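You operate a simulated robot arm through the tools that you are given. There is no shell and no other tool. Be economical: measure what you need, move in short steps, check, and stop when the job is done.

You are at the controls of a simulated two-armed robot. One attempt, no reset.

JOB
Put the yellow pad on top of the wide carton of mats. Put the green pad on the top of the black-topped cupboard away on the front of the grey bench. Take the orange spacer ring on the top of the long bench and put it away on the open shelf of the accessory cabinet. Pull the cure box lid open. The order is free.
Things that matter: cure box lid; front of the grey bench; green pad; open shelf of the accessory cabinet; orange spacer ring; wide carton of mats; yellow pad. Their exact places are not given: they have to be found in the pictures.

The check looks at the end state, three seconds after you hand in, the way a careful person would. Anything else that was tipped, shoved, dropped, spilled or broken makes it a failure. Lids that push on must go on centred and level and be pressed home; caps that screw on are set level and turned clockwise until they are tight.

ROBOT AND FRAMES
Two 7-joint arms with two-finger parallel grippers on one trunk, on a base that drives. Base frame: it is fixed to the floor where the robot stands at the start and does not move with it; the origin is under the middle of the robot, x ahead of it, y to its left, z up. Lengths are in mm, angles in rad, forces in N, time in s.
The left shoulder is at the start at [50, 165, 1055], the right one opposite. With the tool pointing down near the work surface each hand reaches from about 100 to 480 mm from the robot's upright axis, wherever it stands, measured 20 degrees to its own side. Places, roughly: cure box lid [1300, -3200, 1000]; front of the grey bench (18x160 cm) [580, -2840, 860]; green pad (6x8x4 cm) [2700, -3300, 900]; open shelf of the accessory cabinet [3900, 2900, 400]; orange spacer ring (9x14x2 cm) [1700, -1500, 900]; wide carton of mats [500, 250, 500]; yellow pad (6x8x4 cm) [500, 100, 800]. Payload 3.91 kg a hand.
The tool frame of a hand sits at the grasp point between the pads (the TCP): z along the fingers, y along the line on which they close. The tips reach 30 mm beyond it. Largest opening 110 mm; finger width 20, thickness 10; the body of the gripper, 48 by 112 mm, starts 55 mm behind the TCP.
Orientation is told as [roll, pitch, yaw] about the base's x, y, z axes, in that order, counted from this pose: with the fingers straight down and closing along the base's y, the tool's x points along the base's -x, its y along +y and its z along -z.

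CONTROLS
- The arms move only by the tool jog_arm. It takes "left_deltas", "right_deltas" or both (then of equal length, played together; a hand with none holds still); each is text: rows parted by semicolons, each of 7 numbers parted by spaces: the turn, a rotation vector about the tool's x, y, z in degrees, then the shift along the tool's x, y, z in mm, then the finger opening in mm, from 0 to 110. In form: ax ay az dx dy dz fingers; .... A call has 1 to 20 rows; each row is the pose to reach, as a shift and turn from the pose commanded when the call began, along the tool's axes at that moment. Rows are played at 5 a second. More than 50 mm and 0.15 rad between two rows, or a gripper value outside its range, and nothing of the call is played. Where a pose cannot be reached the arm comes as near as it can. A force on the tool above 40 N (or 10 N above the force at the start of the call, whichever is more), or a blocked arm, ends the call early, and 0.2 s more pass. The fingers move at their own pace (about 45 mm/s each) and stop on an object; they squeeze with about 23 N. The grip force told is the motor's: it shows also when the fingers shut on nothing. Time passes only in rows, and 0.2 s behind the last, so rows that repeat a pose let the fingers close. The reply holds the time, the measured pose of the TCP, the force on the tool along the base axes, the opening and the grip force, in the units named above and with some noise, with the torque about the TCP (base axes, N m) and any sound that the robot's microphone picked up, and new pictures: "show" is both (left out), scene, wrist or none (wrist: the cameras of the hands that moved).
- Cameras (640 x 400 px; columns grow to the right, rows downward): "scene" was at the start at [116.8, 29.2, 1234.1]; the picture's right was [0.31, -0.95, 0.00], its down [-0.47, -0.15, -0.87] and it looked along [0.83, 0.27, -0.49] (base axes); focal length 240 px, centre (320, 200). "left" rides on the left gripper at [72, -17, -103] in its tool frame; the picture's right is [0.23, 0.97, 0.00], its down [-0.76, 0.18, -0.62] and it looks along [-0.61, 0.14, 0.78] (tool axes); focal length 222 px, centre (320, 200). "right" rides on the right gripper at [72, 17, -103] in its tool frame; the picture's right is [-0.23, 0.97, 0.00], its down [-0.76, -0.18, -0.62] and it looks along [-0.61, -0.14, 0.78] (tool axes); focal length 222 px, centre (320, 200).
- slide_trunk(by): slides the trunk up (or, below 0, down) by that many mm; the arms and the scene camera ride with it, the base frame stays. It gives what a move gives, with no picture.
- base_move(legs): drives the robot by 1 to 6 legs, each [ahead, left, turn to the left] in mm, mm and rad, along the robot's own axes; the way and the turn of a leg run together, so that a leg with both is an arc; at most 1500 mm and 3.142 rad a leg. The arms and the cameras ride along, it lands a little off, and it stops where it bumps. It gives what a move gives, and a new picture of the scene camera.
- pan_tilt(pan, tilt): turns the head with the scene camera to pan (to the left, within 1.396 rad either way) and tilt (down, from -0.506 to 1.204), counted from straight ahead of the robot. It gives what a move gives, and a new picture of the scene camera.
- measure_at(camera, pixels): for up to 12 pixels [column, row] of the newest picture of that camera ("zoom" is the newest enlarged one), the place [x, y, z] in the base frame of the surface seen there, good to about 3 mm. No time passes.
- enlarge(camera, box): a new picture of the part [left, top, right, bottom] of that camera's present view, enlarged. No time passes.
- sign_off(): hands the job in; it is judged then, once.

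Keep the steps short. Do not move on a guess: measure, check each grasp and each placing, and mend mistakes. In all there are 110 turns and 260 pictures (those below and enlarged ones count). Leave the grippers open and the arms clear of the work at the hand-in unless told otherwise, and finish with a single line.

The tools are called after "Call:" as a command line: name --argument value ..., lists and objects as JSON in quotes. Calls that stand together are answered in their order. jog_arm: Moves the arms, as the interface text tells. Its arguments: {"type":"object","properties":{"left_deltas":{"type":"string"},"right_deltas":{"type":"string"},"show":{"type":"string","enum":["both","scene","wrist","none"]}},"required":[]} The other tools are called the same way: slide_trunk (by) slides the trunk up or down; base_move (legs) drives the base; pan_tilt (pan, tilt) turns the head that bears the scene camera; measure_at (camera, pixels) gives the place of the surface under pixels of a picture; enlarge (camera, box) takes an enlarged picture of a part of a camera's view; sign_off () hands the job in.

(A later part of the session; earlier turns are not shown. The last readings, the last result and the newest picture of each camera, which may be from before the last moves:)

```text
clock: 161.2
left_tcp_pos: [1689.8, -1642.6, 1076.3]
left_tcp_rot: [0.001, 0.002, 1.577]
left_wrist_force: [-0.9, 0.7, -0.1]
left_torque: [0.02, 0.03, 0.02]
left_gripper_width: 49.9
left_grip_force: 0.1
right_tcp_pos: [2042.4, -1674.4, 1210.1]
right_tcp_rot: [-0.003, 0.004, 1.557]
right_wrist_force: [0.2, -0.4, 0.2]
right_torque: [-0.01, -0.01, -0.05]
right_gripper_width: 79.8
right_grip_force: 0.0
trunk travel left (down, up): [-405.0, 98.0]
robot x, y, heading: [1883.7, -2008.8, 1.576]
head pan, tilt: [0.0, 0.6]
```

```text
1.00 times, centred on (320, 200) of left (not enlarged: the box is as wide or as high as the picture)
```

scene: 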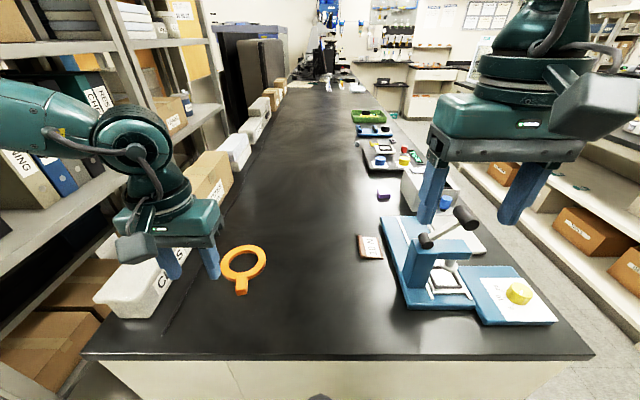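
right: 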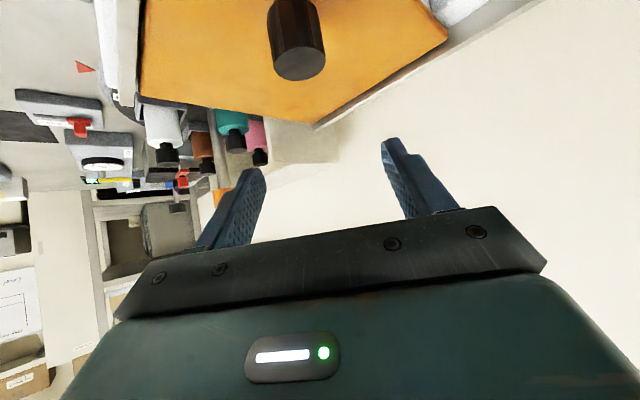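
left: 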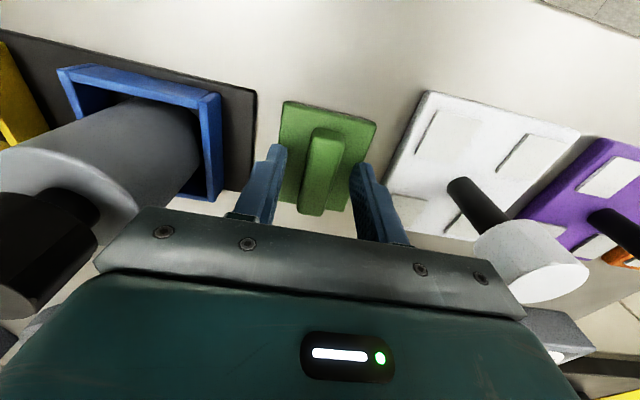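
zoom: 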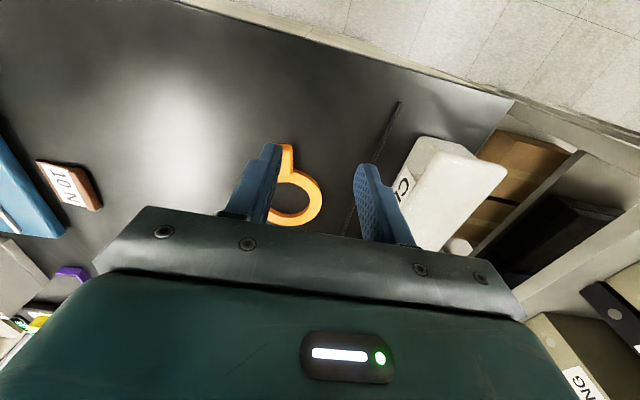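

Call:
measure_at --camera "scene" --pixels '[[241, 292], [236, 286], [247, 286], [241, 278], [242, 282], [238, 276], [246, 276], [243, 247], [222, 265], [265, 262]]'

Call:
enlarge --camera "scene" --box '[360, 20, 480, 120]'

Call:
measure_at --camera "scene" --pixels '[[390, 95], [430, 100], [430, 72], [400, 68], [380, 80], [410, 85], [450, 80], [440, 120], [425, 45]]'

```text
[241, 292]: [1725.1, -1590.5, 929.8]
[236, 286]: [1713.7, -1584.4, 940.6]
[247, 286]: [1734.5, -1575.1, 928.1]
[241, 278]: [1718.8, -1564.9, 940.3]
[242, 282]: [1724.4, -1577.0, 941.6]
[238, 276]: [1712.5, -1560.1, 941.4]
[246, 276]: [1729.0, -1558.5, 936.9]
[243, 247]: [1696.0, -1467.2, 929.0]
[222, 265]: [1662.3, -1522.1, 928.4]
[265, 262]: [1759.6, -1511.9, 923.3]
```

```text
4.00 times, centred on (420, 70) of scene
```

zoom: 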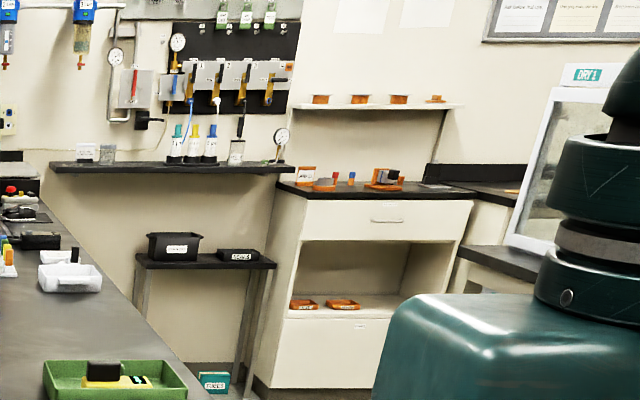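

```text
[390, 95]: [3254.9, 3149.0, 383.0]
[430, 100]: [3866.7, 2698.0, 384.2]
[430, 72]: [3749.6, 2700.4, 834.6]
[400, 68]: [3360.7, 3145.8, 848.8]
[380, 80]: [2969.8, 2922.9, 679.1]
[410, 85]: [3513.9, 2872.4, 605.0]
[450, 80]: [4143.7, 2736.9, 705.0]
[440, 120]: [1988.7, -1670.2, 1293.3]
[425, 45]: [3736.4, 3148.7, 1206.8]
```

The accessory cabinet with an open niche is visible at the far end. Measure the niche.

Call:
measure_at --camera "zoom" --pixels '[[305, 303], [343, 303], [380, 312], [430, 312], [325, 245], [440, 245], [400, 285], [360, 270], [300, 318], [415, 320], [280, 300], [390, 225]]'

Call:
enlarge --camera "scene" --box '[420, 75, 450, 100]'

```text
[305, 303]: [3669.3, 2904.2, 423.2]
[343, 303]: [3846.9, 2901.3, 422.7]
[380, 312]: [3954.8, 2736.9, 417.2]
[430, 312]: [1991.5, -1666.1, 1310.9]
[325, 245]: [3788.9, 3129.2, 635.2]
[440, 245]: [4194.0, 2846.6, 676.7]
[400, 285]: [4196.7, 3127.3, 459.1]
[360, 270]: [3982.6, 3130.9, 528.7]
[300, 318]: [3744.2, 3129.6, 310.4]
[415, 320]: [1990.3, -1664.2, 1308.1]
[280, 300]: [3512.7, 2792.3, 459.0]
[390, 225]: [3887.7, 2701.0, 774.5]
```

```text
16.00 times, centred on (435, 88) of scene
```

zoom: 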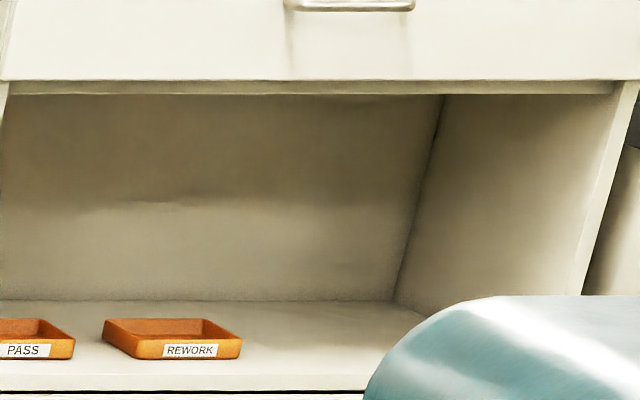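

Niche: front y≈2700, floor z≈415, top ≈690, free for x≳3930. A forward tilt of about 25° suits placing. I'll take the ring's tab with the left hand at pitch −25°, yaw aligned with the tab.

Call:
jog_arm --left_deltas "-0.6 -6.2 -2.6 -14 -8 16 55; -1.2 -12.5 -5.2 -28 -16 33 60; -1.8 -18.7 -7.7 -42 -24 50 60; -2.3 -24.9 -10.3 -56 -32 66 60; -2.3 -24.9 -10.3 -56 -32 66 60" --show "wrist"

```text
clock: 162.4
left_tcp_pos: [1718.5, -1588.0, 1009.8]
left_tcp_rot: [0.001, -0.436, 1.757]
left_wrist_force: [-0.4, -0.4, -0.4]
left_torque: [0.02, 0.02, 0.01]
left_gripper_width: 60.0
left_grip_force: 0.0
right_tcp_pos: [2043.7, -1674.6, 1210.4]
right_tcp_rot: [-0.004, 0.006, 1.557]
right_wrist_force: [0.1, -0.5, -0.2]
right_torque: [0.03, 0.01, 0.03]
right_gripper_width: 80.0
right_grip_force: 0.0
trunk travel left (down, up): [-405.0, 98.0]
robot x, y, heading: [1882.5, -1999.7, 1.572]
head pan, tilt: [0.0, 0.6]
```

left: 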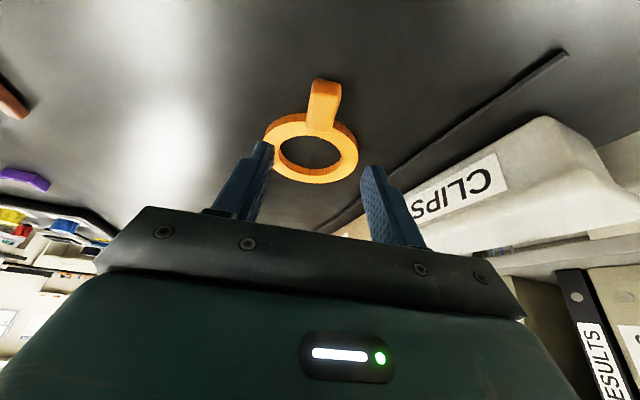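

Call:
measure_at --camera "left" --pixels '[[324, 84], [312, 95], [336, 97], [309, 122], [332, 125], [320, 125], [322, 105], [310, 182]]'

```text
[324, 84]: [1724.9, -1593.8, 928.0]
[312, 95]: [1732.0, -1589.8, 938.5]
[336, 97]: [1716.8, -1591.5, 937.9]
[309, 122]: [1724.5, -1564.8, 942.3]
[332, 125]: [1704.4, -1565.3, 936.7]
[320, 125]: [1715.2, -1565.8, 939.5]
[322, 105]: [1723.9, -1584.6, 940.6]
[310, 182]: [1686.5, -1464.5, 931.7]
```

Slight yaw correction (+3.5°) and descend 55 mm, then close.

Call:
jog_arm --left_deltas "-0.7 0 -1.6 9 -2 19 60; -1.5 0 -3.2 17 -3.5 36 60; -1.5 0 -3.2 23.4 -3.5 50 60; -1.5 0 -3.2 23.4 -3.5 50 40; -1.5 0 -3.2 23.4 -3.5 50 15; -1.5 0 -3.2 23.4 -3.5 50 10; -1.5 0 -3.2 23.4 -3.5 50 10" --show "wrist"

```text
clock: 164.0
left_tcp_pos: [1722.9, -1588.0, 954.0]
left_tcp_rot: [0.001, -0.435, 1.818]
left_wrist_force: [0.1, 0.3, -0.1]
left_torque: [0.01, 0.0, 0.0]
left_gripper_width: 21.4
left_grip_force: 23.4
right_tcp_pos: [2042.8, -1674.4, 1211.4]
right_tcp_rot: [-0.003, 0.005, 1.558]
right_wrist_force: [-0.2, -0.1, -0.4]
right_torque: [0.02, -0.04, 0.01]
right_gripper_width: 79.8
right_grip_force: 0.0
trunk travel left (down, up): [-405.0, 98.0]
robot x, y, heading: [1883.8, -2001.4, 1.575]
head pan, tilt: [0.0, 0.6]
```

left: 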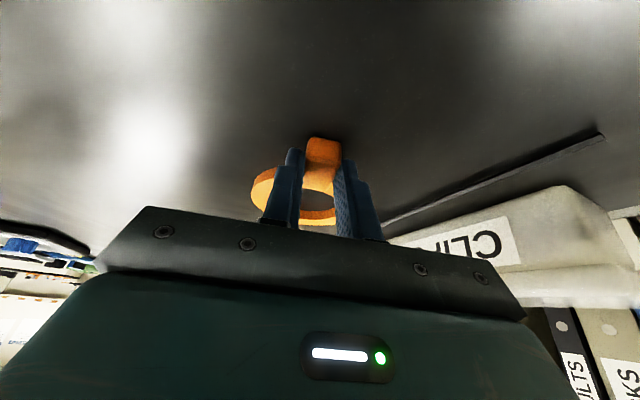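

Gripped (21 mm). Lift and retract.

Call:
jog_arm --left_deltas "0 0 0 -8 0 -18 5; 0 0 0 -21 0 -45 5; 0 0 0 -38 0 -82 5; 0 0 0 -40 0 -120 5; 0 0 0 -10 0 -145 5" --show "both"

```text
clock: 165.2
left_tcp_pos: [1738.8, -1638.0, 1093.0]
left_tcp_rot: [0.003, -0.435, 1.82]
left_wrist_force: [0.1, 0.1, -0.8]
left_torque: [-0.02, -0.01, -0.01]
left_gripper_width: 20.7
left_grip_force: 22.7
right_tcp_pos: [2043.5, -1674.6, 1210.3]
right_tcp_rot: [-0.003, 0.005, 1.559]
right_wrist_force: [-0.4, -0.5, -0.2]
right_torque: [-0.01, -0.01, 0.0]
right_gripper_width: 79.9
right_grip_force: 0.0
trunk travel left (down, up): [-405.0, 98.0]
robot x, y, heading: [1880.2, -2003.8, 1.575]
head pan, tilt: [0.0, 0.6]
```

scene: 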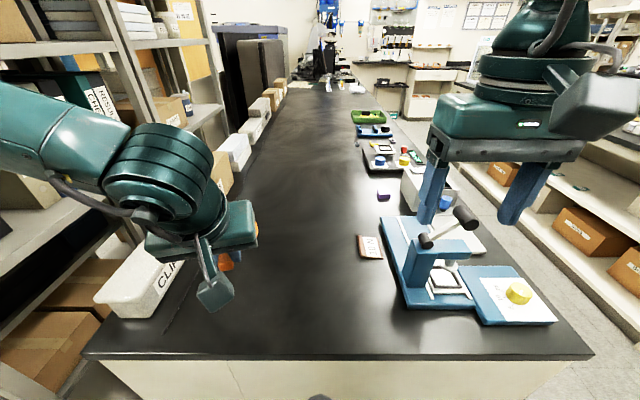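
left: 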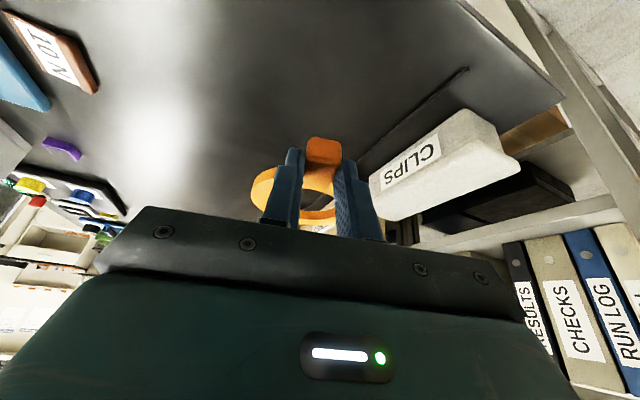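

Ring held. Measure the aisle on the bench's right side.

Call:
measure_at --camera "scene" --pixels '[[560, 210], [590, 300], [520, 190], [600, 395], [500, 165], [465, 205], [480, 100], [425, 115], [595, 350], [400, 118]]'

Call:
base_move --legs '[[-200, 0, 0], [0, -1000, 0]]'

Call:
pan_tilt --pan -0.3 --tilt 0.3

```text
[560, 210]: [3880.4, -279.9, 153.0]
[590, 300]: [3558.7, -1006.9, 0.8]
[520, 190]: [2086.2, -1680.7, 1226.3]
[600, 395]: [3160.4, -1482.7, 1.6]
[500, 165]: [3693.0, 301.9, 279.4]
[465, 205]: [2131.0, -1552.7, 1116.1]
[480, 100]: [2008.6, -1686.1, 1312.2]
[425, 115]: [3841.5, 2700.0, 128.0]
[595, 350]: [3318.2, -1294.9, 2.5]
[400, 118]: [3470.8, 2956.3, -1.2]
```

```text
clock: 171.5
left_tcp_pos: [2725.5, -1832.4, 1092.9]
left_tcp_rot: [0.001, -0.436, 1.82]
left_wrist_force: [0.3, 1.1, 0.4]
left_torque: [-0.05, 0.01, 0.0]
left_gripper_width: 20.7
left_grip_force: 22.6
right_tcp_pos: [3031.9, -1869.2, 1210.3]
right_tcp_rot: [-0.002, 0.004, 1.557]
right_wrist_force: [-0.7, -0.5, -0.3]
right_torque: [-0.01, 0.0, -0.01]
right_gripper_width: 79.7
right_grip_force: 0.0
trunk travel left (down, up): [-405.0, 98.0]
robot x, y, heading: [2868.2, -2195.7, 1.571]
head pan, tilt: [0.0, 0.6]
```

scene: 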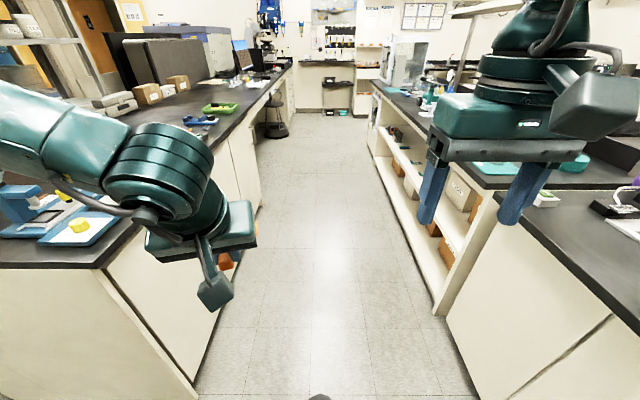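

```text
clock: 172.3
left_tcp_pos: [2725.3, -1832.9, 1092.6]
left_tcp_rot: [0.0, -0.435, 1.82]
left_wrist_force: [-0.8, 0.4, -0.2]
left_torque: [-0.05, 0.0, 0.02]
left_gripper_width: 20.9
left_grip_force: 23.1
right_tcp_pos: [3031.1, -1868.3, 1210.4]
right_tcp_rot: [-0.002, 0.007, 1.558]
right_wrist_force: [-0.2, 0.8, -0.2]
right_torque: [-0.05, -0.03, -0.02]
right_gripper_width: 79.6
right_grip_force: 0.0
trunk travel left (down, up): [-405.0, 98.0]
robot x, y, heading: [2866.9, -2198.0, 1.567]
head pan, tilt: [-0.3, 0.3]
```

scene: 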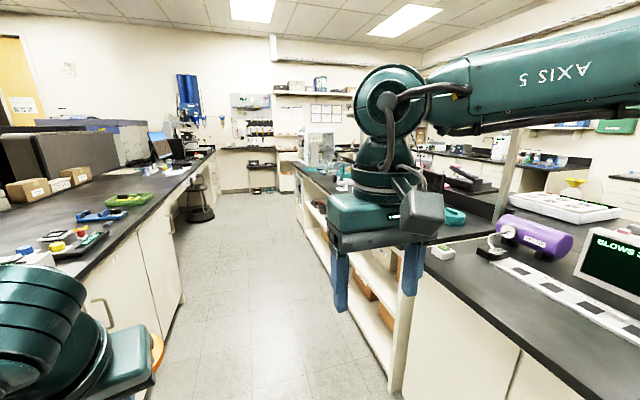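

Call:
measure_at --camera "scene" --pixels '[[200, 218], [215, 195], [165, 335], [215, 150], [395, 385], [310, 245], [293, 190], [270, 200], [385, 340], [285, 185], [255, 195], [300, 165]]'

Call:
enlarge --camera "scene" --box '[180, 100, 380, 260]'

```text
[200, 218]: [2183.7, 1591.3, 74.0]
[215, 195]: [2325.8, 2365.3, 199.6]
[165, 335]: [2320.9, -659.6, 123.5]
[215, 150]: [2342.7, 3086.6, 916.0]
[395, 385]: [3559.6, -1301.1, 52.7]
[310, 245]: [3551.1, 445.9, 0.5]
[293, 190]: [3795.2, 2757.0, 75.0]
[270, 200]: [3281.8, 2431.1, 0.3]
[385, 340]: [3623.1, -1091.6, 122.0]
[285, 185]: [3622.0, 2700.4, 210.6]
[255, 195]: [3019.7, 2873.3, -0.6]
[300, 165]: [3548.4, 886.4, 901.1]
```

```text
2.50 times, centred on (280, 180) of scene
```

zoom: 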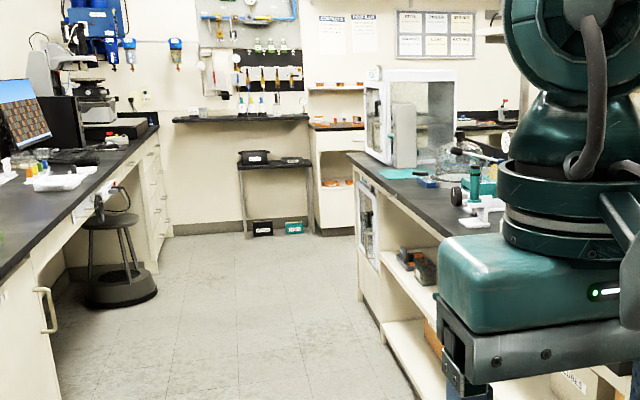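

Aisle is x 2320–3550 wide; drive straight ahead 3850 mm.

Call:
base_move --legs '[[1450, 0, 0], [1450, 0, 0], [900, 0, 0]]'

Call:
pan_tilt --pan -0.8 --tilt 0.45

```text
clock: 190.6
left_tcp_pos: [2636.3, 1947.3, 1092.5]
left_tcp_rot: [0.0, -0.435, 1.839]
left_wrist_force: [-0.3, 0.3, -0.4]
left_torque: [-0.02, 0.01, 0.0]
left_gripper_width: 20.8
left_grip_force: 23.0
right_tcp_pos: [2942.7, 1915.9, 1210.3]
right_tcp_rot: [-0.003, 0.004, 1.576]
right_wrist_force: [-0.5, 0.3, -1.3]
right_torque: [0.02, 0.02, -0.01]
right_gripper_width: 80.4
right_grip_force: 0.0
trunk travel left (down, up): [-405.0, 98.0]
robot x, y, heading: [2785.9, 1585.8, 1.591]
head pan, tilt: [-0.3, 0.3]
```

scene: 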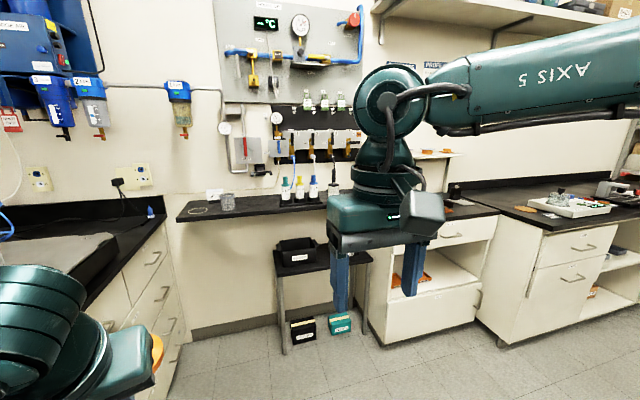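

```text
clock: 191.5
left_tcp_pos: [2635.4, 1947.6, 1092.1]
left_tcp_rot: [0.002, -0.435, 1.838]
left_wrist_force: [0.7, 1.0, -1.3]
left_torque: [0.0, -0.01, -0.01]
left_gripper_width: 21.0
left_grip_force: 23.1
right_tcp_pos: [2942.3, 1915.6, 1210.4]
right_tcp_rot: [-0.003, 0.005, 1.576]
right_wrist_force: [0.6, 0.1, 0.2]
right_torque: [-0.02, 0.0, 0.05]
right_gripper_width: 80.0
right_grip_force: 0.1
trunk travel left (down, up): [-405.0, 98.0]
robot x, y, heading: [2785.2, 1585.9, 1.597]
head pan, tilt: [-0.799, 0.45]
```

scene: 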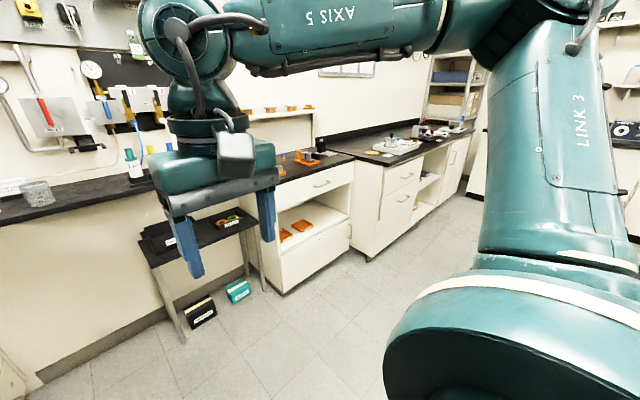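

The cabinet niche is at (300,235). Enlarge and measure.

Call:
enlarge --camera "scene" --box '[240, 150, 380, 300]'

Call:
measure_at --camera "scene" --pixels '[[282, 238], [303, 227], [325, 228], [335, 224], [320, 205], [348, 214], [281, 256], [349, 228], [500, 250], [450, 290], [330, 192], [282, 220]]'

```text
2.67 times, centred on (310, 225) of scene
```

zoom: 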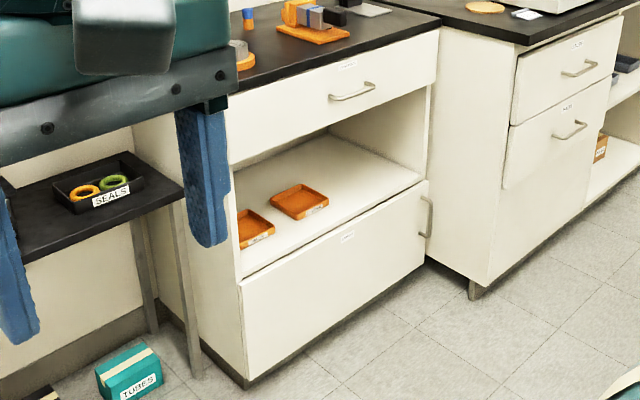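

```text
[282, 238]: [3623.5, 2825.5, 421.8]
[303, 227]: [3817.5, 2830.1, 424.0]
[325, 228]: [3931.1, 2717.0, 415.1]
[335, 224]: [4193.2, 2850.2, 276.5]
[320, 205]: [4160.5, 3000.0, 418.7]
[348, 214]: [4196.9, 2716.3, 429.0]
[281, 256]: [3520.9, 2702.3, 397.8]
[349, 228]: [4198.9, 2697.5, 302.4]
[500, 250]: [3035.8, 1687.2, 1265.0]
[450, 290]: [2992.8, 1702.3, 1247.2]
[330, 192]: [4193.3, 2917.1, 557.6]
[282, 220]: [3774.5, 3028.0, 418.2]
```

Call:
measure_at --camera "scene" --pixels '[[372, 258], [385, 190], [330, 350], [400, 260], [440, 230], [375, 300], [430, 170], [300, 380]]'

Call:
pan_tilt --pan -1.35 --tilt 0.5

```text
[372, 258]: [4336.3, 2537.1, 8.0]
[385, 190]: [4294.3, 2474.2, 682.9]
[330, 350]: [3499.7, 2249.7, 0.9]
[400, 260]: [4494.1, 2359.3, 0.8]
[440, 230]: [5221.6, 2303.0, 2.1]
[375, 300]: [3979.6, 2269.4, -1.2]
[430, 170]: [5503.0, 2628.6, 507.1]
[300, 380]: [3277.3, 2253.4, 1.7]
```

```text
clock: 192.5
left_tcp_pos: [2635.6, 1946.1, 1091.9]
left_tcp_rot: [0.002, -0.433, 1.839]
left_wrist_force: [-0.1, 0.6, -0.8]
left_torque: [-0.01, 0.0, 0.02]
left_gripper_width: 20.9
left_grip_force: 22.8
right_tcp_pos: [2942.4, 1915.5, 1211.5]
right_tcp_rot: [-0.002, 0.004, 1.576]
right_wrist_force: [-0.6, -0.2, -0.8]
right_torque: [0.02, 0.01, -0.03]
right_gripper_width: 80.0
right_grip_force: 0.1
trunk travel left (down, up): [-405.0, 98.0]
robot x, y, heading: [2786.1, 1583.7, 1.59]
head pan, tilt: [-1.349, 0.499]
```

scene: 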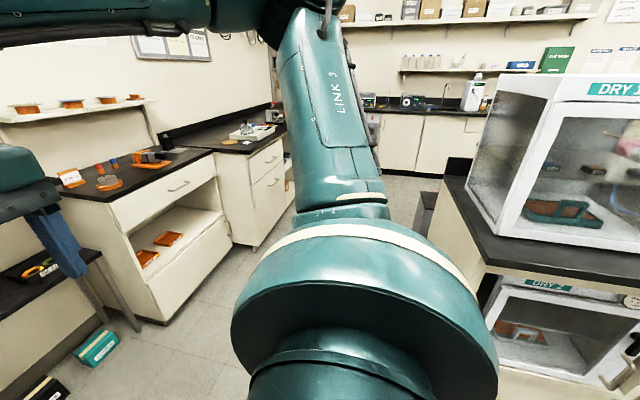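

Call:
measure_at --camera "scene" --pixels '[[460, 185], [500, 280], [470, 200], [560, 265], [435, 200], [510, 350], [420, 195], [445, 165]]'

```text
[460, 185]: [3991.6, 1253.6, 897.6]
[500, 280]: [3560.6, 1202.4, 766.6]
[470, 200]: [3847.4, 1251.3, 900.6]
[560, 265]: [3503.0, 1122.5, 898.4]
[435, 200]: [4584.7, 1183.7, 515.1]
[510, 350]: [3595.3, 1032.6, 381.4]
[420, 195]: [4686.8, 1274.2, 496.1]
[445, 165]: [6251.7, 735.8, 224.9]
```

Lane is clear (y 1255–2474). Drive ahead 300, right 1200, then turn right 0.54.

Call:
base_move --legs '[[300, 0, 0], [0, -1200, 0], [0, 0, -0.54]]'

Call:
slide_trunk --by -300

Call:
pan_tilt --pan 0.35 --tilt 0.8

```text
clock: 201.6
left_tcp_pos: [4012.4, 2286.9, 1091.8]
left_tcp_rot: [0.001, -0.435, 1.305]
left_wrist_force: [0.1, -0.7, -0.2]
left_torque: [-0.01, 0.01, 0.02]
left_gripper_width: 21.1
left_grip_force: 23.2
right_tcp_pos: [4261.6, 2104.9, 1210.2]
right_tcp_rot: [-0.003, 0.006, 1.044]
right_wrist_force: [0.4, 0.8, -0.4]
right_torque: [0.01, -0.04, 0.01]
right_gripper_width: 79.9
right_grip_force: 0.1
trunk travel left (down, up): [-405.0, 98.0]
robot x, y, heading: [3960.4, 1898.9, 1.058]
head pan, tilt: [-1.349, 0.499]
```

scene: 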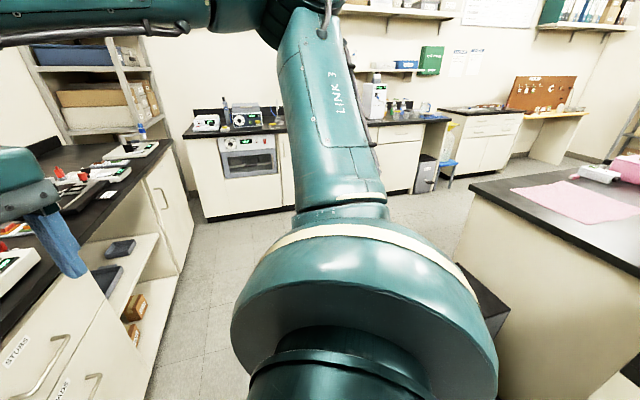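

```text
clock: 204.6
left_tcp_pos: [4013.1, 2288.1, 791.9]
left_tcp_rot: [0.003, -0.435, 1.306]
left_wrist_force: [-0.4, -0.1, -0.2]
left_torque: [0.04, -0.01, 0.01]
left_gripper_width: 21.0
left_grip_force: 23.5
right_tcp_pos: [4260.9, 2104.7, 911.2]
right_tcp_rot: [-0.004, 0.005, 1.043]
right_wrist_force: [0.7, 0.1, 0.6]
right_torque: [0.01, 0.03, 0.02]
right_gripper_width: 80.1
right_grip_force: 0.0
trunk travel left (down, up): [-105.0, 398.0]
robot x, y, heading: [3956.5, 1896.2, 1.06]
head pan, tilt: [-1.349, 0.499]
```

```text
clock: 206.3
left_tcp_pos: [4012.4, 2287.4, 791.6]
left_tcp_rot: [0.001, -0.435, 1.305]
left_wrist_force: [0.8, 0.1, -0.1]
left_torque: [-0.03, 0.01, 0.01]
left_gripper_width: 20.9
left_grip_force: 23.0
right_tcp_pos: [4261.6, 2105.2, 910.4]
right_tcp_rot: [-0.004, 0.005, 1.044]
right_wrist_force: [0.8, 1.1, 0.3]
right_torque: [0.02, -0.02, -0.01]
right_gripper_width: 80.1
right_grip_force: 0.1
trunk travel left (down, up): [-105.0, 398.0]
robot x, y, heading: [3956.1, 1897.5, 1.055]
head pan, tilt: [0.351, 0.799]
```

scene: 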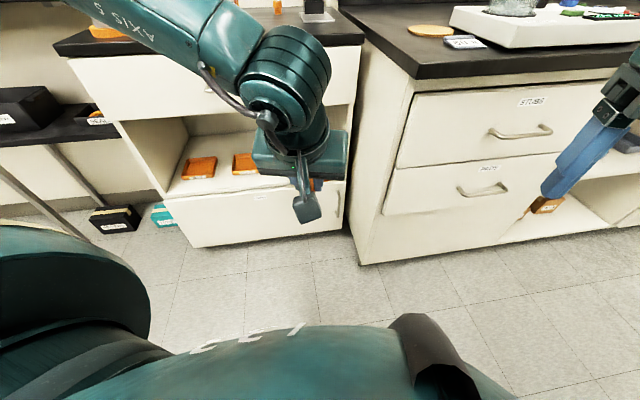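

Lower the trunk fully and bring the held ring low in free space to test reach (target z≈460).

Call:
slide_trunk --by -105

Call:
jog_arm --left_deltas "0 0 0 -9 14 40 5; 0 0 0 -18 28 79 5; 0 0 0 -27 42 119 5; 0 0 0 -35 55 158 5; 0 0 0 -44 69 198 5; 0 0 0 -53 83 237 5; 0 0 0 -62 97 277 5; 0 0 0 -62 97 277 5" --show "both"

```text
clock: 207.7
left_tcp_pos: [4012.9, 2286.9, 686.9]
left_tcp_rot: [0.003, -0.434, 1.306]
left_wrist_force: [0.3, 0.5, -0.2]
left_torque: [-0.07, 0.01, -0.01]
left_gripper_width: 20.9
left_grip_force: 23.3
right_tcp_pos: [4261.1, 2104.5, 805.9]
right_tcp_rot: [-0.005, 0.005, 1.043]
right_wrist_force: [-1.0, -0.7, 0.2]
right_torque: [0.02, -0.03, 0.0]
right_gripper_width: 80.1
right_grip_force: 0.2
trunk travel left (down, up): [0.0, 503.0]
robot x, y, heading: [3956.3, 1895.3, 1.058]
head pan, tilt: [0.351, 0.799]
```

```text
clock: 209.5
left_tcp_pos: [3964.9, 2478.0, 462.9]
left_tcp_rot: [0.001, -0.435, 1.304]
left_wrist_force: [-0.3, -0.3, -0.7]
left_torque: [-0.02, 0.03, -0.01]
left_gripper_width: 21.2
left_grip_force: 23.0
right_tcp_pos: [4260.8, 2104.9, 805.8]
right_tcp_rot: [-0.004, 0.007, 1.043]
right_wrist_force: [0.0, -0.3, 0.7]
right_torque: [0.01, -0.01, 0.02]
right_gripper_width: 79.9
right_grip_force: 0.0
trunk travel left (down, up): [0.0, 503.0]
robot x, y, heading: [3957.0, 1899.7, 1.06]
head pan, tilt: [0.351, 0.799]
```

scene: 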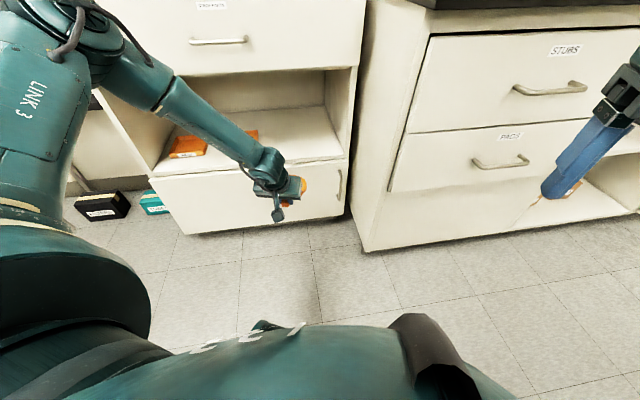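
left: 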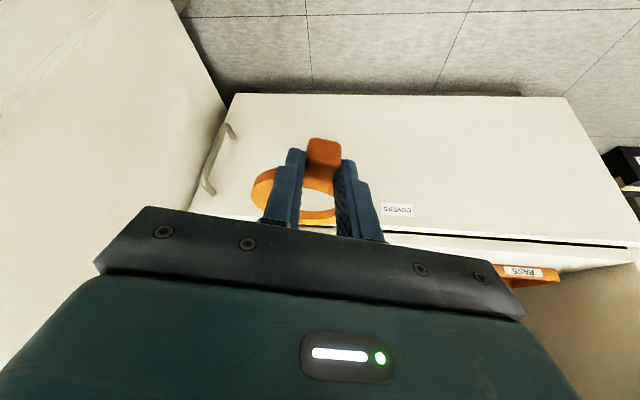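

Reaches 463. Test to 447, then return to 467.

Call:
jog_arm --left_deltas "0 0 0 3.5 0 8 5; 0 0 0 7 0 15 5; 0 0 0 7 0 15 5" --show "none"

Call:
measure_at --camera "left" --pixels '[[322, 140], [265, 200], [320, 218], [330, 215], [255, 180]]'

Call:
enlarge --camera "scene" --box '[130, 20, 370, 240]'

```text
clock: 210.3
left_tcp_pos: [3959.0, 2477.7, 458.1]
left_tcp_rot: [0.003, -0.434, 1.302]
left_wrist_force: [0.9, 0.3, -1.1]
left_torque: [-0.03, 0.01, -0.04]
left_gripper_width: 20.9
left_grip_force: 22.7
left hand out of reach, approached as far as the arm can: row 1, 2, 3
right_tcp_pos: [4260.8, 2105.5, 806.4]
right_tcp_rot: [-0.004, 0.006, 1.043]
right_wrist_force: [0.9, -0.2, 0.1]
right_torque: [-0.03, 0.01, -0.01]
right_gripper_width: 79.9
right_grip_force: 0.0
trunk travel left (down, up): [0.0, 503.0]
robot x, y, heading: [3954.5, 1901.7, 1.057]
head pan, tilt: [0.351, 0.799]
```

```text
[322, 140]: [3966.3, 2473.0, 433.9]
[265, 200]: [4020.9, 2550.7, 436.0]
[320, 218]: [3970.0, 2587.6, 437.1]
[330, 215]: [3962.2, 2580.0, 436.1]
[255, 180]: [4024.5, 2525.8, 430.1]
```

```text
1.82 times, centred on (250, 130) of scene
```

zoom: 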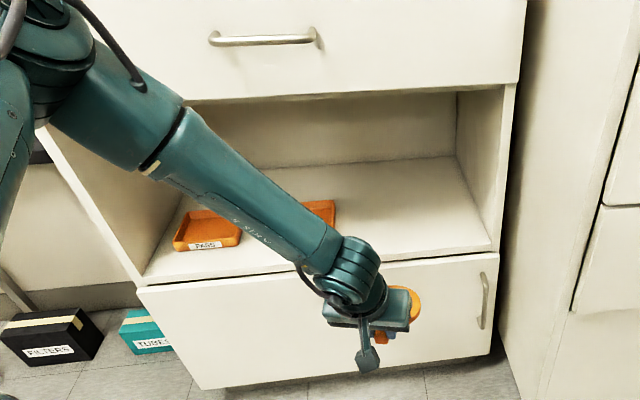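

Limit 458 here. Try extending 50 mm ahead and lowering, since extension helped before.

Call:
jog_arm --left_deltas "0 0 0 -20 10 15 5; 0 0 0 -41 15 35 5; 0 0 0 -41 15 35 5" --show "none"

```text
clock: 211.1
left_tcp_pos: [3944.4, 2526.1, 461.3]
left_tcp_rot: [0.0, -0.436, 1.304]
left_wrist_force: [-0.2, -0.5, -0.8]
left_torque: [-0.06, -0.02, 0.0]
left_gripper_width: 20.8
left_grip_force: 23.0
left hand out of reach, approached as far as the arm can: row 1, 2, 3
right_tcp_pos: [4261.0, 2106.3, 804.9]
right_tcp_rot: [-0.002, 0.006, 1.045]
right_wrist_force: [0.2, 0.1, 0.7]
right_torque: [0.02, 0.02, 0.0]
right_gripper_width: 80.0
right_grip_force: 0.1
trunk travel left (down, up): [0.0, 503.0]
robot x, y, heading: [3954.8, 1896.4, 1.057]
head pan, tilt: [0.351, 0.799]
```

z≈460 is the floor here: the ring's bottom will be ~10 mm above the shelf at release, small enough. Check forearm clearance to the drawer before driving in.

Call:
pan_tilt --pan 0.36 --tilt 0.75

Call:
measure_at --camera "scene" --pixels '[[130, 80], [160, 110], [200, 130], [230, 155], [250, 165], [265, 170], [215, 50], [310, 75], [245, 65], [140, 50], [180, 95], [270, 190]]'

```text
clock: 211.7
left_tcp_pos: [3943.9, 2525.6, 461.4]
left_tcp_rot: [0.003, -0.434, 1.305]
left_wrist_force: [-0.1, -0.2, -0.6]
left_torque: [-0.01, 0.0, 0.0]
left_gripper_width: 20.9
left_grip_force: 23.3
right_tcp_pos: [4261.5, 2106.4, 805.8]
right_tcp_rot: [-0.003, 0.006, 1.041]
right_wrist_force: [-0.6, 0.5, 0.0]
right_torque: [-0.03, 0.02, 0.05]
right_gripper_width: 80.1
right_grip_force: 0.0
trunk travel left (down, up): [0.0, 503.0]
robot x, y, heading: [3958.9, 1899.1, 1.056]
head pan, tilt: [0.36, 0.75]
```

scene: 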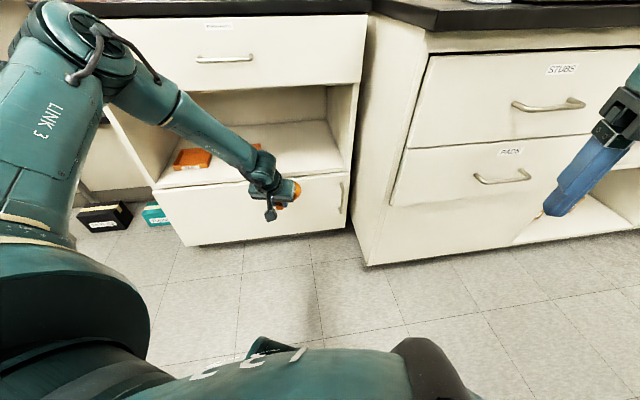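

```text
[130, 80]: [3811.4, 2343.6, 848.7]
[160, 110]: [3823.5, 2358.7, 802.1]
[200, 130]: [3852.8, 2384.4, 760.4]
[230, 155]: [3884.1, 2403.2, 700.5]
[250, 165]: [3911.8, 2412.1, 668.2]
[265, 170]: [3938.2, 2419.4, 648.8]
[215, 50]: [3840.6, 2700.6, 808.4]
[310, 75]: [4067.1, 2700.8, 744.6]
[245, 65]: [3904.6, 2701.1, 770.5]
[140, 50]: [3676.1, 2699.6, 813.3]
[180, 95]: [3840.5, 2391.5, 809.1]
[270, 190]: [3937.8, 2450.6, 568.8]
```

Forearm clearance OK if I stop at TCP y≈2731. Drive diagonally in: first part.

Call:
base_move --legs '[[120, 5, 0]]'

Call:
enlarge --camera "left" --box '[0, 0, 640, 400]'

```text
clock: 212.9
left_tcp_pos: [4000.3, 2632.3, 460.8]
left_tcp_rot: [0.001, -0.433, 1.302]
left_wrist_force: [0.3, -0.4, -0.4]
left_torque: [-0.01, 0.0, 0.0]
left_gripper_width: 21.3
left_grip_force: 23.6
right_tcp_pos: [4316.4, 2211.9, 806.4]
right_tcp_rot: [-0.003, 0.006, 1.041]
right_wrist_force: [0.1, -0.1, -0.2]
right_torque: [0.02, 0.01, -0.02]
right_gripper_width: 79.9
right_grip_force: 0.0
trunk travel left (down, up): [0.0, 503.0]
robot x, y, heading: [4010.3, 2006.1, 1.056]
head pan, tilt: [0.36, 0.75]
```

scene: 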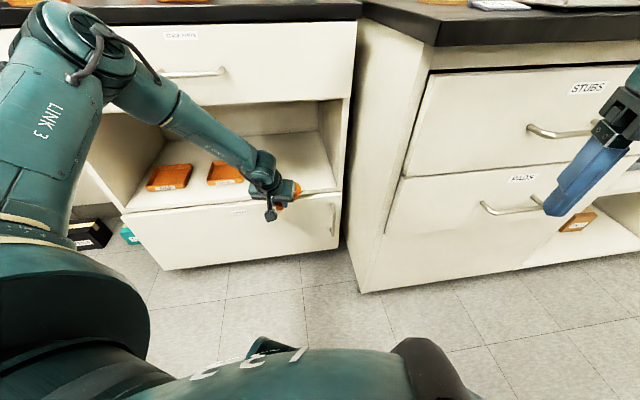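

```text
1.00 times, centred on (320, 200) of left (not enlarged: the box is as wide or as high as the picture)
```

zoom: 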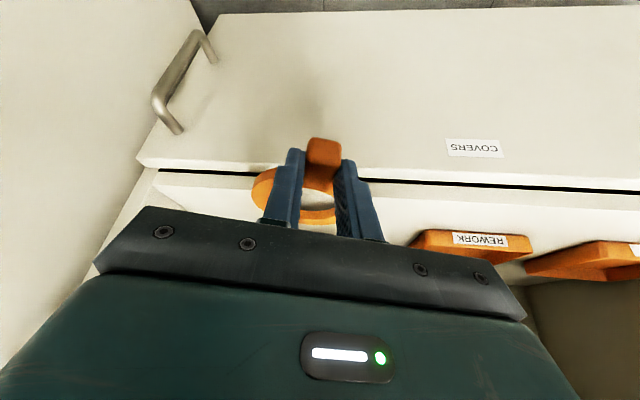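

The ring is over the shelf lip. Continue to TCP ≈ (4045,2731).

Call:
base_move --legs '[[55, 5, 0], [53, 5, 0]]'

Call:
enlarge --camera "left" --box '[0, 0, 640, 400]'

```text
clock: 214.4
left_tcp_pos: [4042.5, 2731.5, 461.9]
left_tcp_rot: [0.003, -0.434, 1.307]
left_wrist_force: [-0.3, 0.2, -1.4]
left_torque: [-0.02, -0.01, -0.01]
left_gripper_width: 21.0
left_grip_force: 22.9
right_tcp_pos: [4360.1, 2309.0, 806.3]
right_tcp_rot: [-0.002, 0.006, 1.045]
right_wrist_force: [0.2, 0.7, 0.0]
right_torque: [-0.02, 0.01, 0.0]
right_gripper_width: 80.1
right_grip_force: 0.0
trunk travel left (down, up): [0.0, 503.0]
robot x, y, heading: [4059.1, 2105.6, 1.053]
head pan, tilt: [0.36, 0.75]
```

scene: 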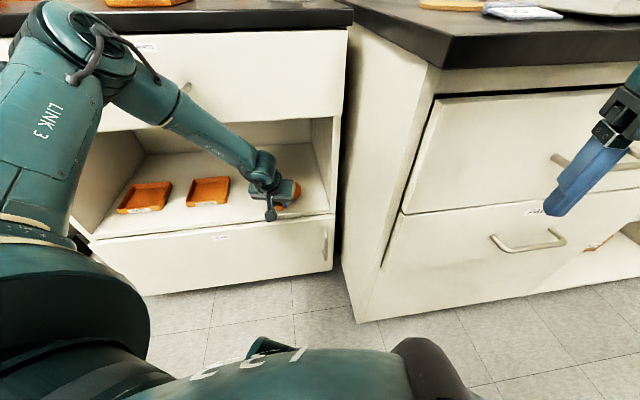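

```text
1.00 times, centred on (320, 200) of left (not enlarged: the box is as wide or as high as the picture)
```

zoom: 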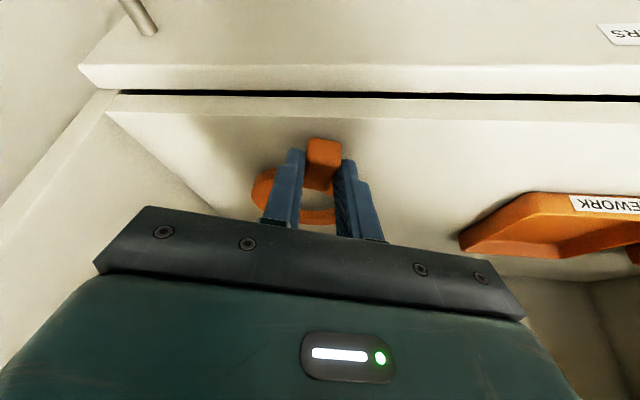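

In position. Lower as far as it goes with a 3° pitch easing so the ring meets the shelf gently.

Call:
jog_arm --left_deltas "0 1 0 1 0 2 5; 0 2 0 2.5 0 5 5; 0 3 0 4 0 8.5 5; 0 3 0 4 0 8.5 5" --show "wrist"

Call:
measure_at --camera "left" --pixels '[[323, 140], [323, 150], [262, 185], [318, 218], [250, 240], [400, 190], [330, 110], [230, 190]]'

```text
clock: 215.4
left_tcp_pos: [4039.0, 2727.8, 459.1]
left_tcp_rot: [0.002, -0.384, 1.302]
left_wrist_force: [0.1, 2.0, 4.7]
left_torque: [0.58, -0.17, -0.11]
left_gripper_width: 21.2
left_grip_force: 23.0
left hand out of reach, approached as far as the arm can: row 2, 3, 4
right_tcp_pos: [4359.4, 2311.2, 806.0]
right_tcp_rot: [-0.002, 0.003, 1.044]
right_wrist_force: [0.0, -0.7, -0.6]
right_torque: [0.01, -0.02, 0.01]
right_gripper_width: 80.1
right_grip_force: 0.0
trunk travel left (down, up): [0.0, 503.0]
robot x, y, heading: [4059.9, 2106.3, 1.059]
head pan, tilt: [0.36, 0.75]
```

left: 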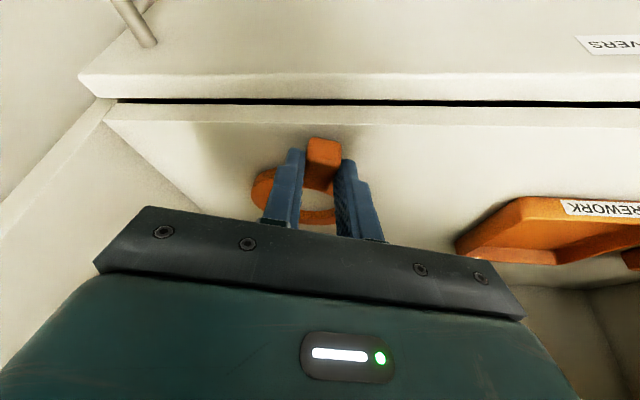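

```text
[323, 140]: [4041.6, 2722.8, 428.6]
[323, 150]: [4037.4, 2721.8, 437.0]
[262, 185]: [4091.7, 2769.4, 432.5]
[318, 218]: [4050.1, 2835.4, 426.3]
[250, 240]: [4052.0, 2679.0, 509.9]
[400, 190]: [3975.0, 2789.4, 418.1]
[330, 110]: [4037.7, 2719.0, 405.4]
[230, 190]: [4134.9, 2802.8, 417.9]
```

The ring's front edge rests on the shelf (z≈426 top), the tab a few mm above. Release.

Call:
jog_arm --left_deltas "0 0 0 0 0 0 20; 0 0 0 0 0 0 26; 0 0 0 0 0 0 36; 0 0 0 0 0 0 50; 0 0 0 0 0 0 50" --show "wrist"

Call:
measure_at --camera "left" --pixels '[[323, 140], [323, 150], [330, 110], [318, 210], [400, 190]]'

```text
clock: 216.6
left_tcp_pos: [4039.5, 2728.1, 459.0]
left_tcp_rot: [0.002, -0.383, 1.305]
left_wrist_force: [0.4, -1.4, 0.1]
left_torque: [0.03, 0.01, -0.01]
left_gripper_width: 50.1
left_grip_force: 0.1
right_tcp_pos: [4359.4, 2309.7, 805.5]
right_tcp_rot: [-0.004, 0.005, 1.043]
right_wrist_force: [-0.6, -0.3, -0.5]
right_torque: [0.03, 0.01, -0.04]
right_gripper_width: 79.8
right_grip_force: 0.1
trunk travel left (down, up): [0.0, 503.0]
robot x, y, heading: [4053.7, 2104.3, 1.058]
head pan, tilt: [0.36, 0.75]
```

left: 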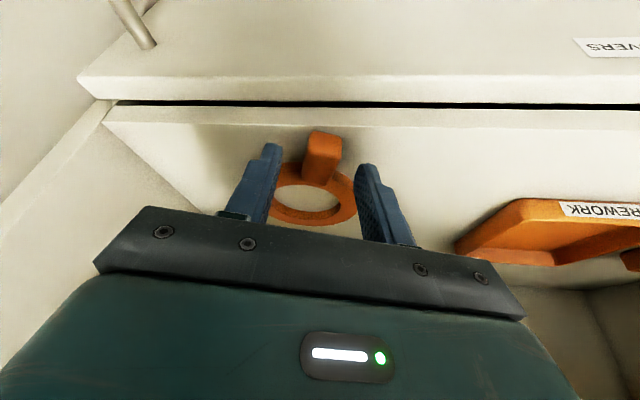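

```text
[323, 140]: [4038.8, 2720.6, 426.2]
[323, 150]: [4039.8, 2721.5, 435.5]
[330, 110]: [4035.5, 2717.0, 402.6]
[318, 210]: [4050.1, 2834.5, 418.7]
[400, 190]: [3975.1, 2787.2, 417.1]
```

Ring lies flat. Check the shelf's front edge relative to the tab.

Call:
measure_at --camera "left" --pixels '[[380, 115], [380, 122], [380, 130], [380, 140], [380, 155], [250, 110], [250, 125], [250, 140], [318, 133], [330, 135], [320, 128]]'

Call:
enlarge --camera "left" --box '[240, 80, 400, 240]'

```text
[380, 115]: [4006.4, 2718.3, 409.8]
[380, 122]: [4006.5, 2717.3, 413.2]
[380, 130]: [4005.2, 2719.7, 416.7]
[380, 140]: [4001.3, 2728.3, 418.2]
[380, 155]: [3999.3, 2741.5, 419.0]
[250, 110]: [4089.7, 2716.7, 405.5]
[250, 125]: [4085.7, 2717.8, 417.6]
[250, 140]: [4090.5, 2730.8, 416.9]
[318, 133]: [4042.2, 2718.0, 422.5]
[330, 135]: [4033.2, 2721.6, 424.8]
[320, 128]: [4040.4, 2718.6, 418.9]
```

```text
2.50 times, centred on (320, 160) of left
```

zoom: 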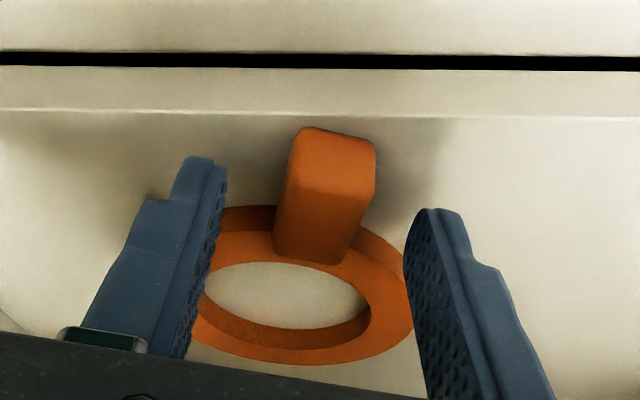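

The tab end is flush with the shelf edge (y≈2718), too marginal. I'll back the open hand off 45 mm, close the fingers, and nudge the ring about 30 mm deeper by pushing on the tab end.

Call:
base_move --legs '[[-45, -11, 0]]'

Call:
jog_arm --left_deltas "0 0 0 0 0 0 30; 0 0 0 0 0 0 10; 0 0 0 0 0 0 0; 0 0 0 0 0 0 0; 0 0 0 0 0 0 0" --show "wrist"

Call:
enlarge --camera "left" --box '[200, 60, 440, 260]'

```text
clock: 217.5
left_tcp_pos: [4026.9, 2684.4, 458.7]
left_tcp_rot: [0.0, -0.382, 1.303]
left_wrist_force: [-0.1, 0.2, 0.1]
left_torque: [0.01, 0.0, 0.0]
left_gripper_width: 50.3
left_grip_force: 0.0
right_tcp_pos: [4347.3, 2266.1, 805.6]
right_tcp_rot: [-0.004, 0.006, 1.042]
right_wrist_force: [0.6, -1.0, -0.1]
right_torque: [-0.02, 0.04, 0.02]
right_gripper_width: 79.9
right_grip_force: 0.1
trunk travel left (down, up): [0.0, 503.0]
robot x, y, heading: [4043.2, 2059.2, 1.058]
head pan, tilt: [0.36, 0.75]
```

scene: 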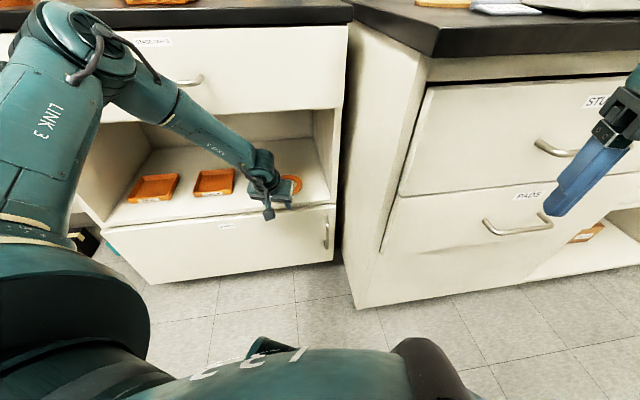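

```text
clock: 218.7
left_tcp_pos: [4027.9, 2684.0, 458.2]
left_tcp_rot: [0.002, -0.385, 1.305]
left_wrist_force: [1.7, 0.1, -0.2]
left_torque: [-0.01, -0.04, 0.02]
left_gripper_width: 0.0
left_grip_force: 22.5
right_tcp_pos: [4347.9, 2266.5, 805.4]
right_tcp_rot: [-0.003, 0.005, 1.042]
right_wrist_force: [0.0, 1.2, 0.3]
right_torque: [-0.01, 0.03, 0.01]
right_gripper_width: 79.9
right_grip_force: 0.0
trunk travel left (down, up): [0.0, 503.0]
robot x, y, heading: [4044.9, 2063.7, 1.059]
head pan, tilt: [0.36, 0.75]
```

left: 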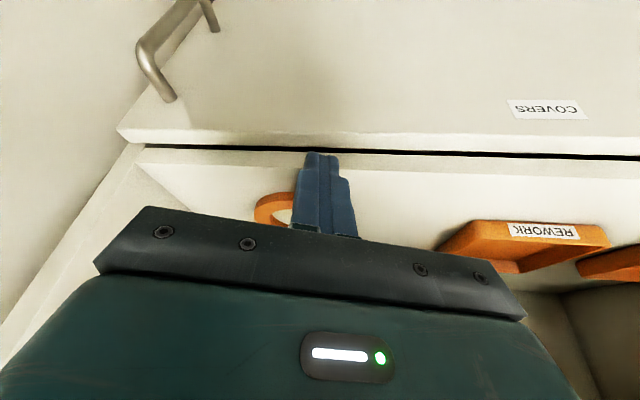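

```text
2.00 times, centred on (320, 160) of left
```

zoom: 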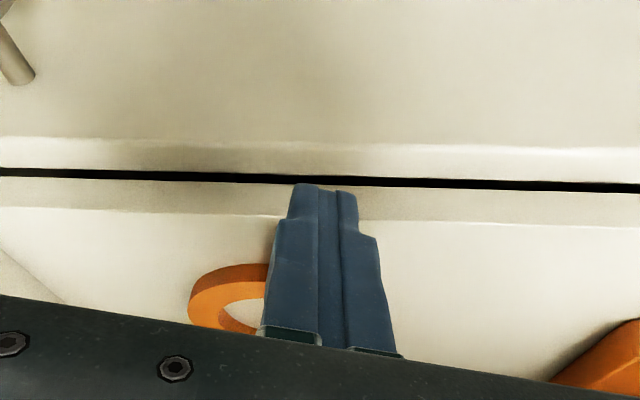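

Fingers are lined up with the tab end. Push in 48 mm (contact after ~16 mm), moving along the ring's axis.

Call:
base_move --legs '[[44, 19, 0]]'

Call:
enlarge --camera "left" --box '[200, 60, 440, 260]'

```text
clock: 219.7
left_tcp_pos: [4033.0, 2732.3, 458.4]
left_tcp_rot: [0.003, -0.382, 1.304]
left_wrist_force: [0.0, 0.3, 0.7]
left_torque: [-0.01, -0.04, -0.04]
left_gripper_width: 0.0
left_grip_force: 22.9
right_tcp_pos: [4352.9, 2314.3, 806.0]
right_tcp_rot: [-0.002, 0.006, 1.044]
right_wrist_force: [-0.3, -0.5, 0.5]
right_torque: [0.03, 0.02, -0.03]
right_gripper_width: 80.1
right_grip_force: 0.1
trunk travel left (down, up): [0.0, 503.0]
robot x, y, heading: [4047.7, 2107.3, 1.056]
head pan, tilt: [0.36, 0.75]
```

scene: 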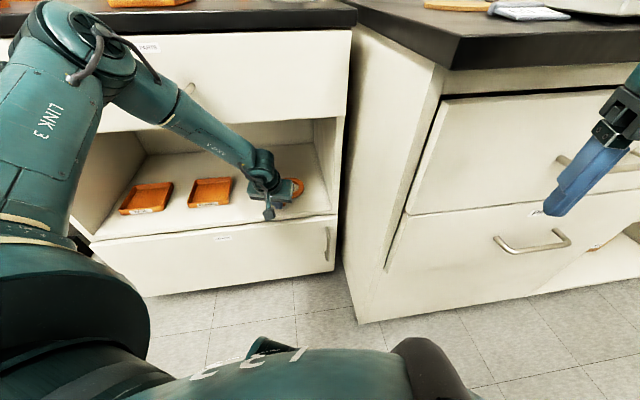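

```text
2.00 times, centred on (320, 160) of left
```

zoom: 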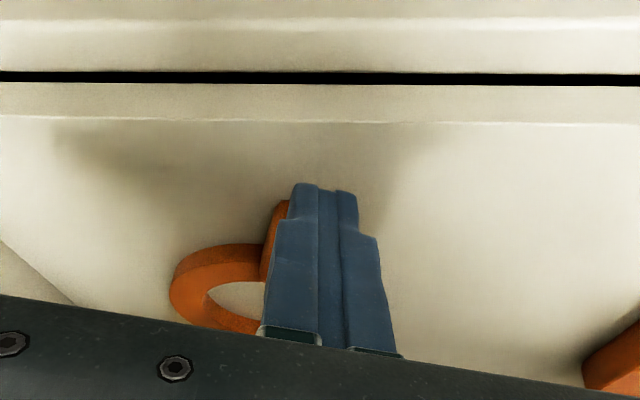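

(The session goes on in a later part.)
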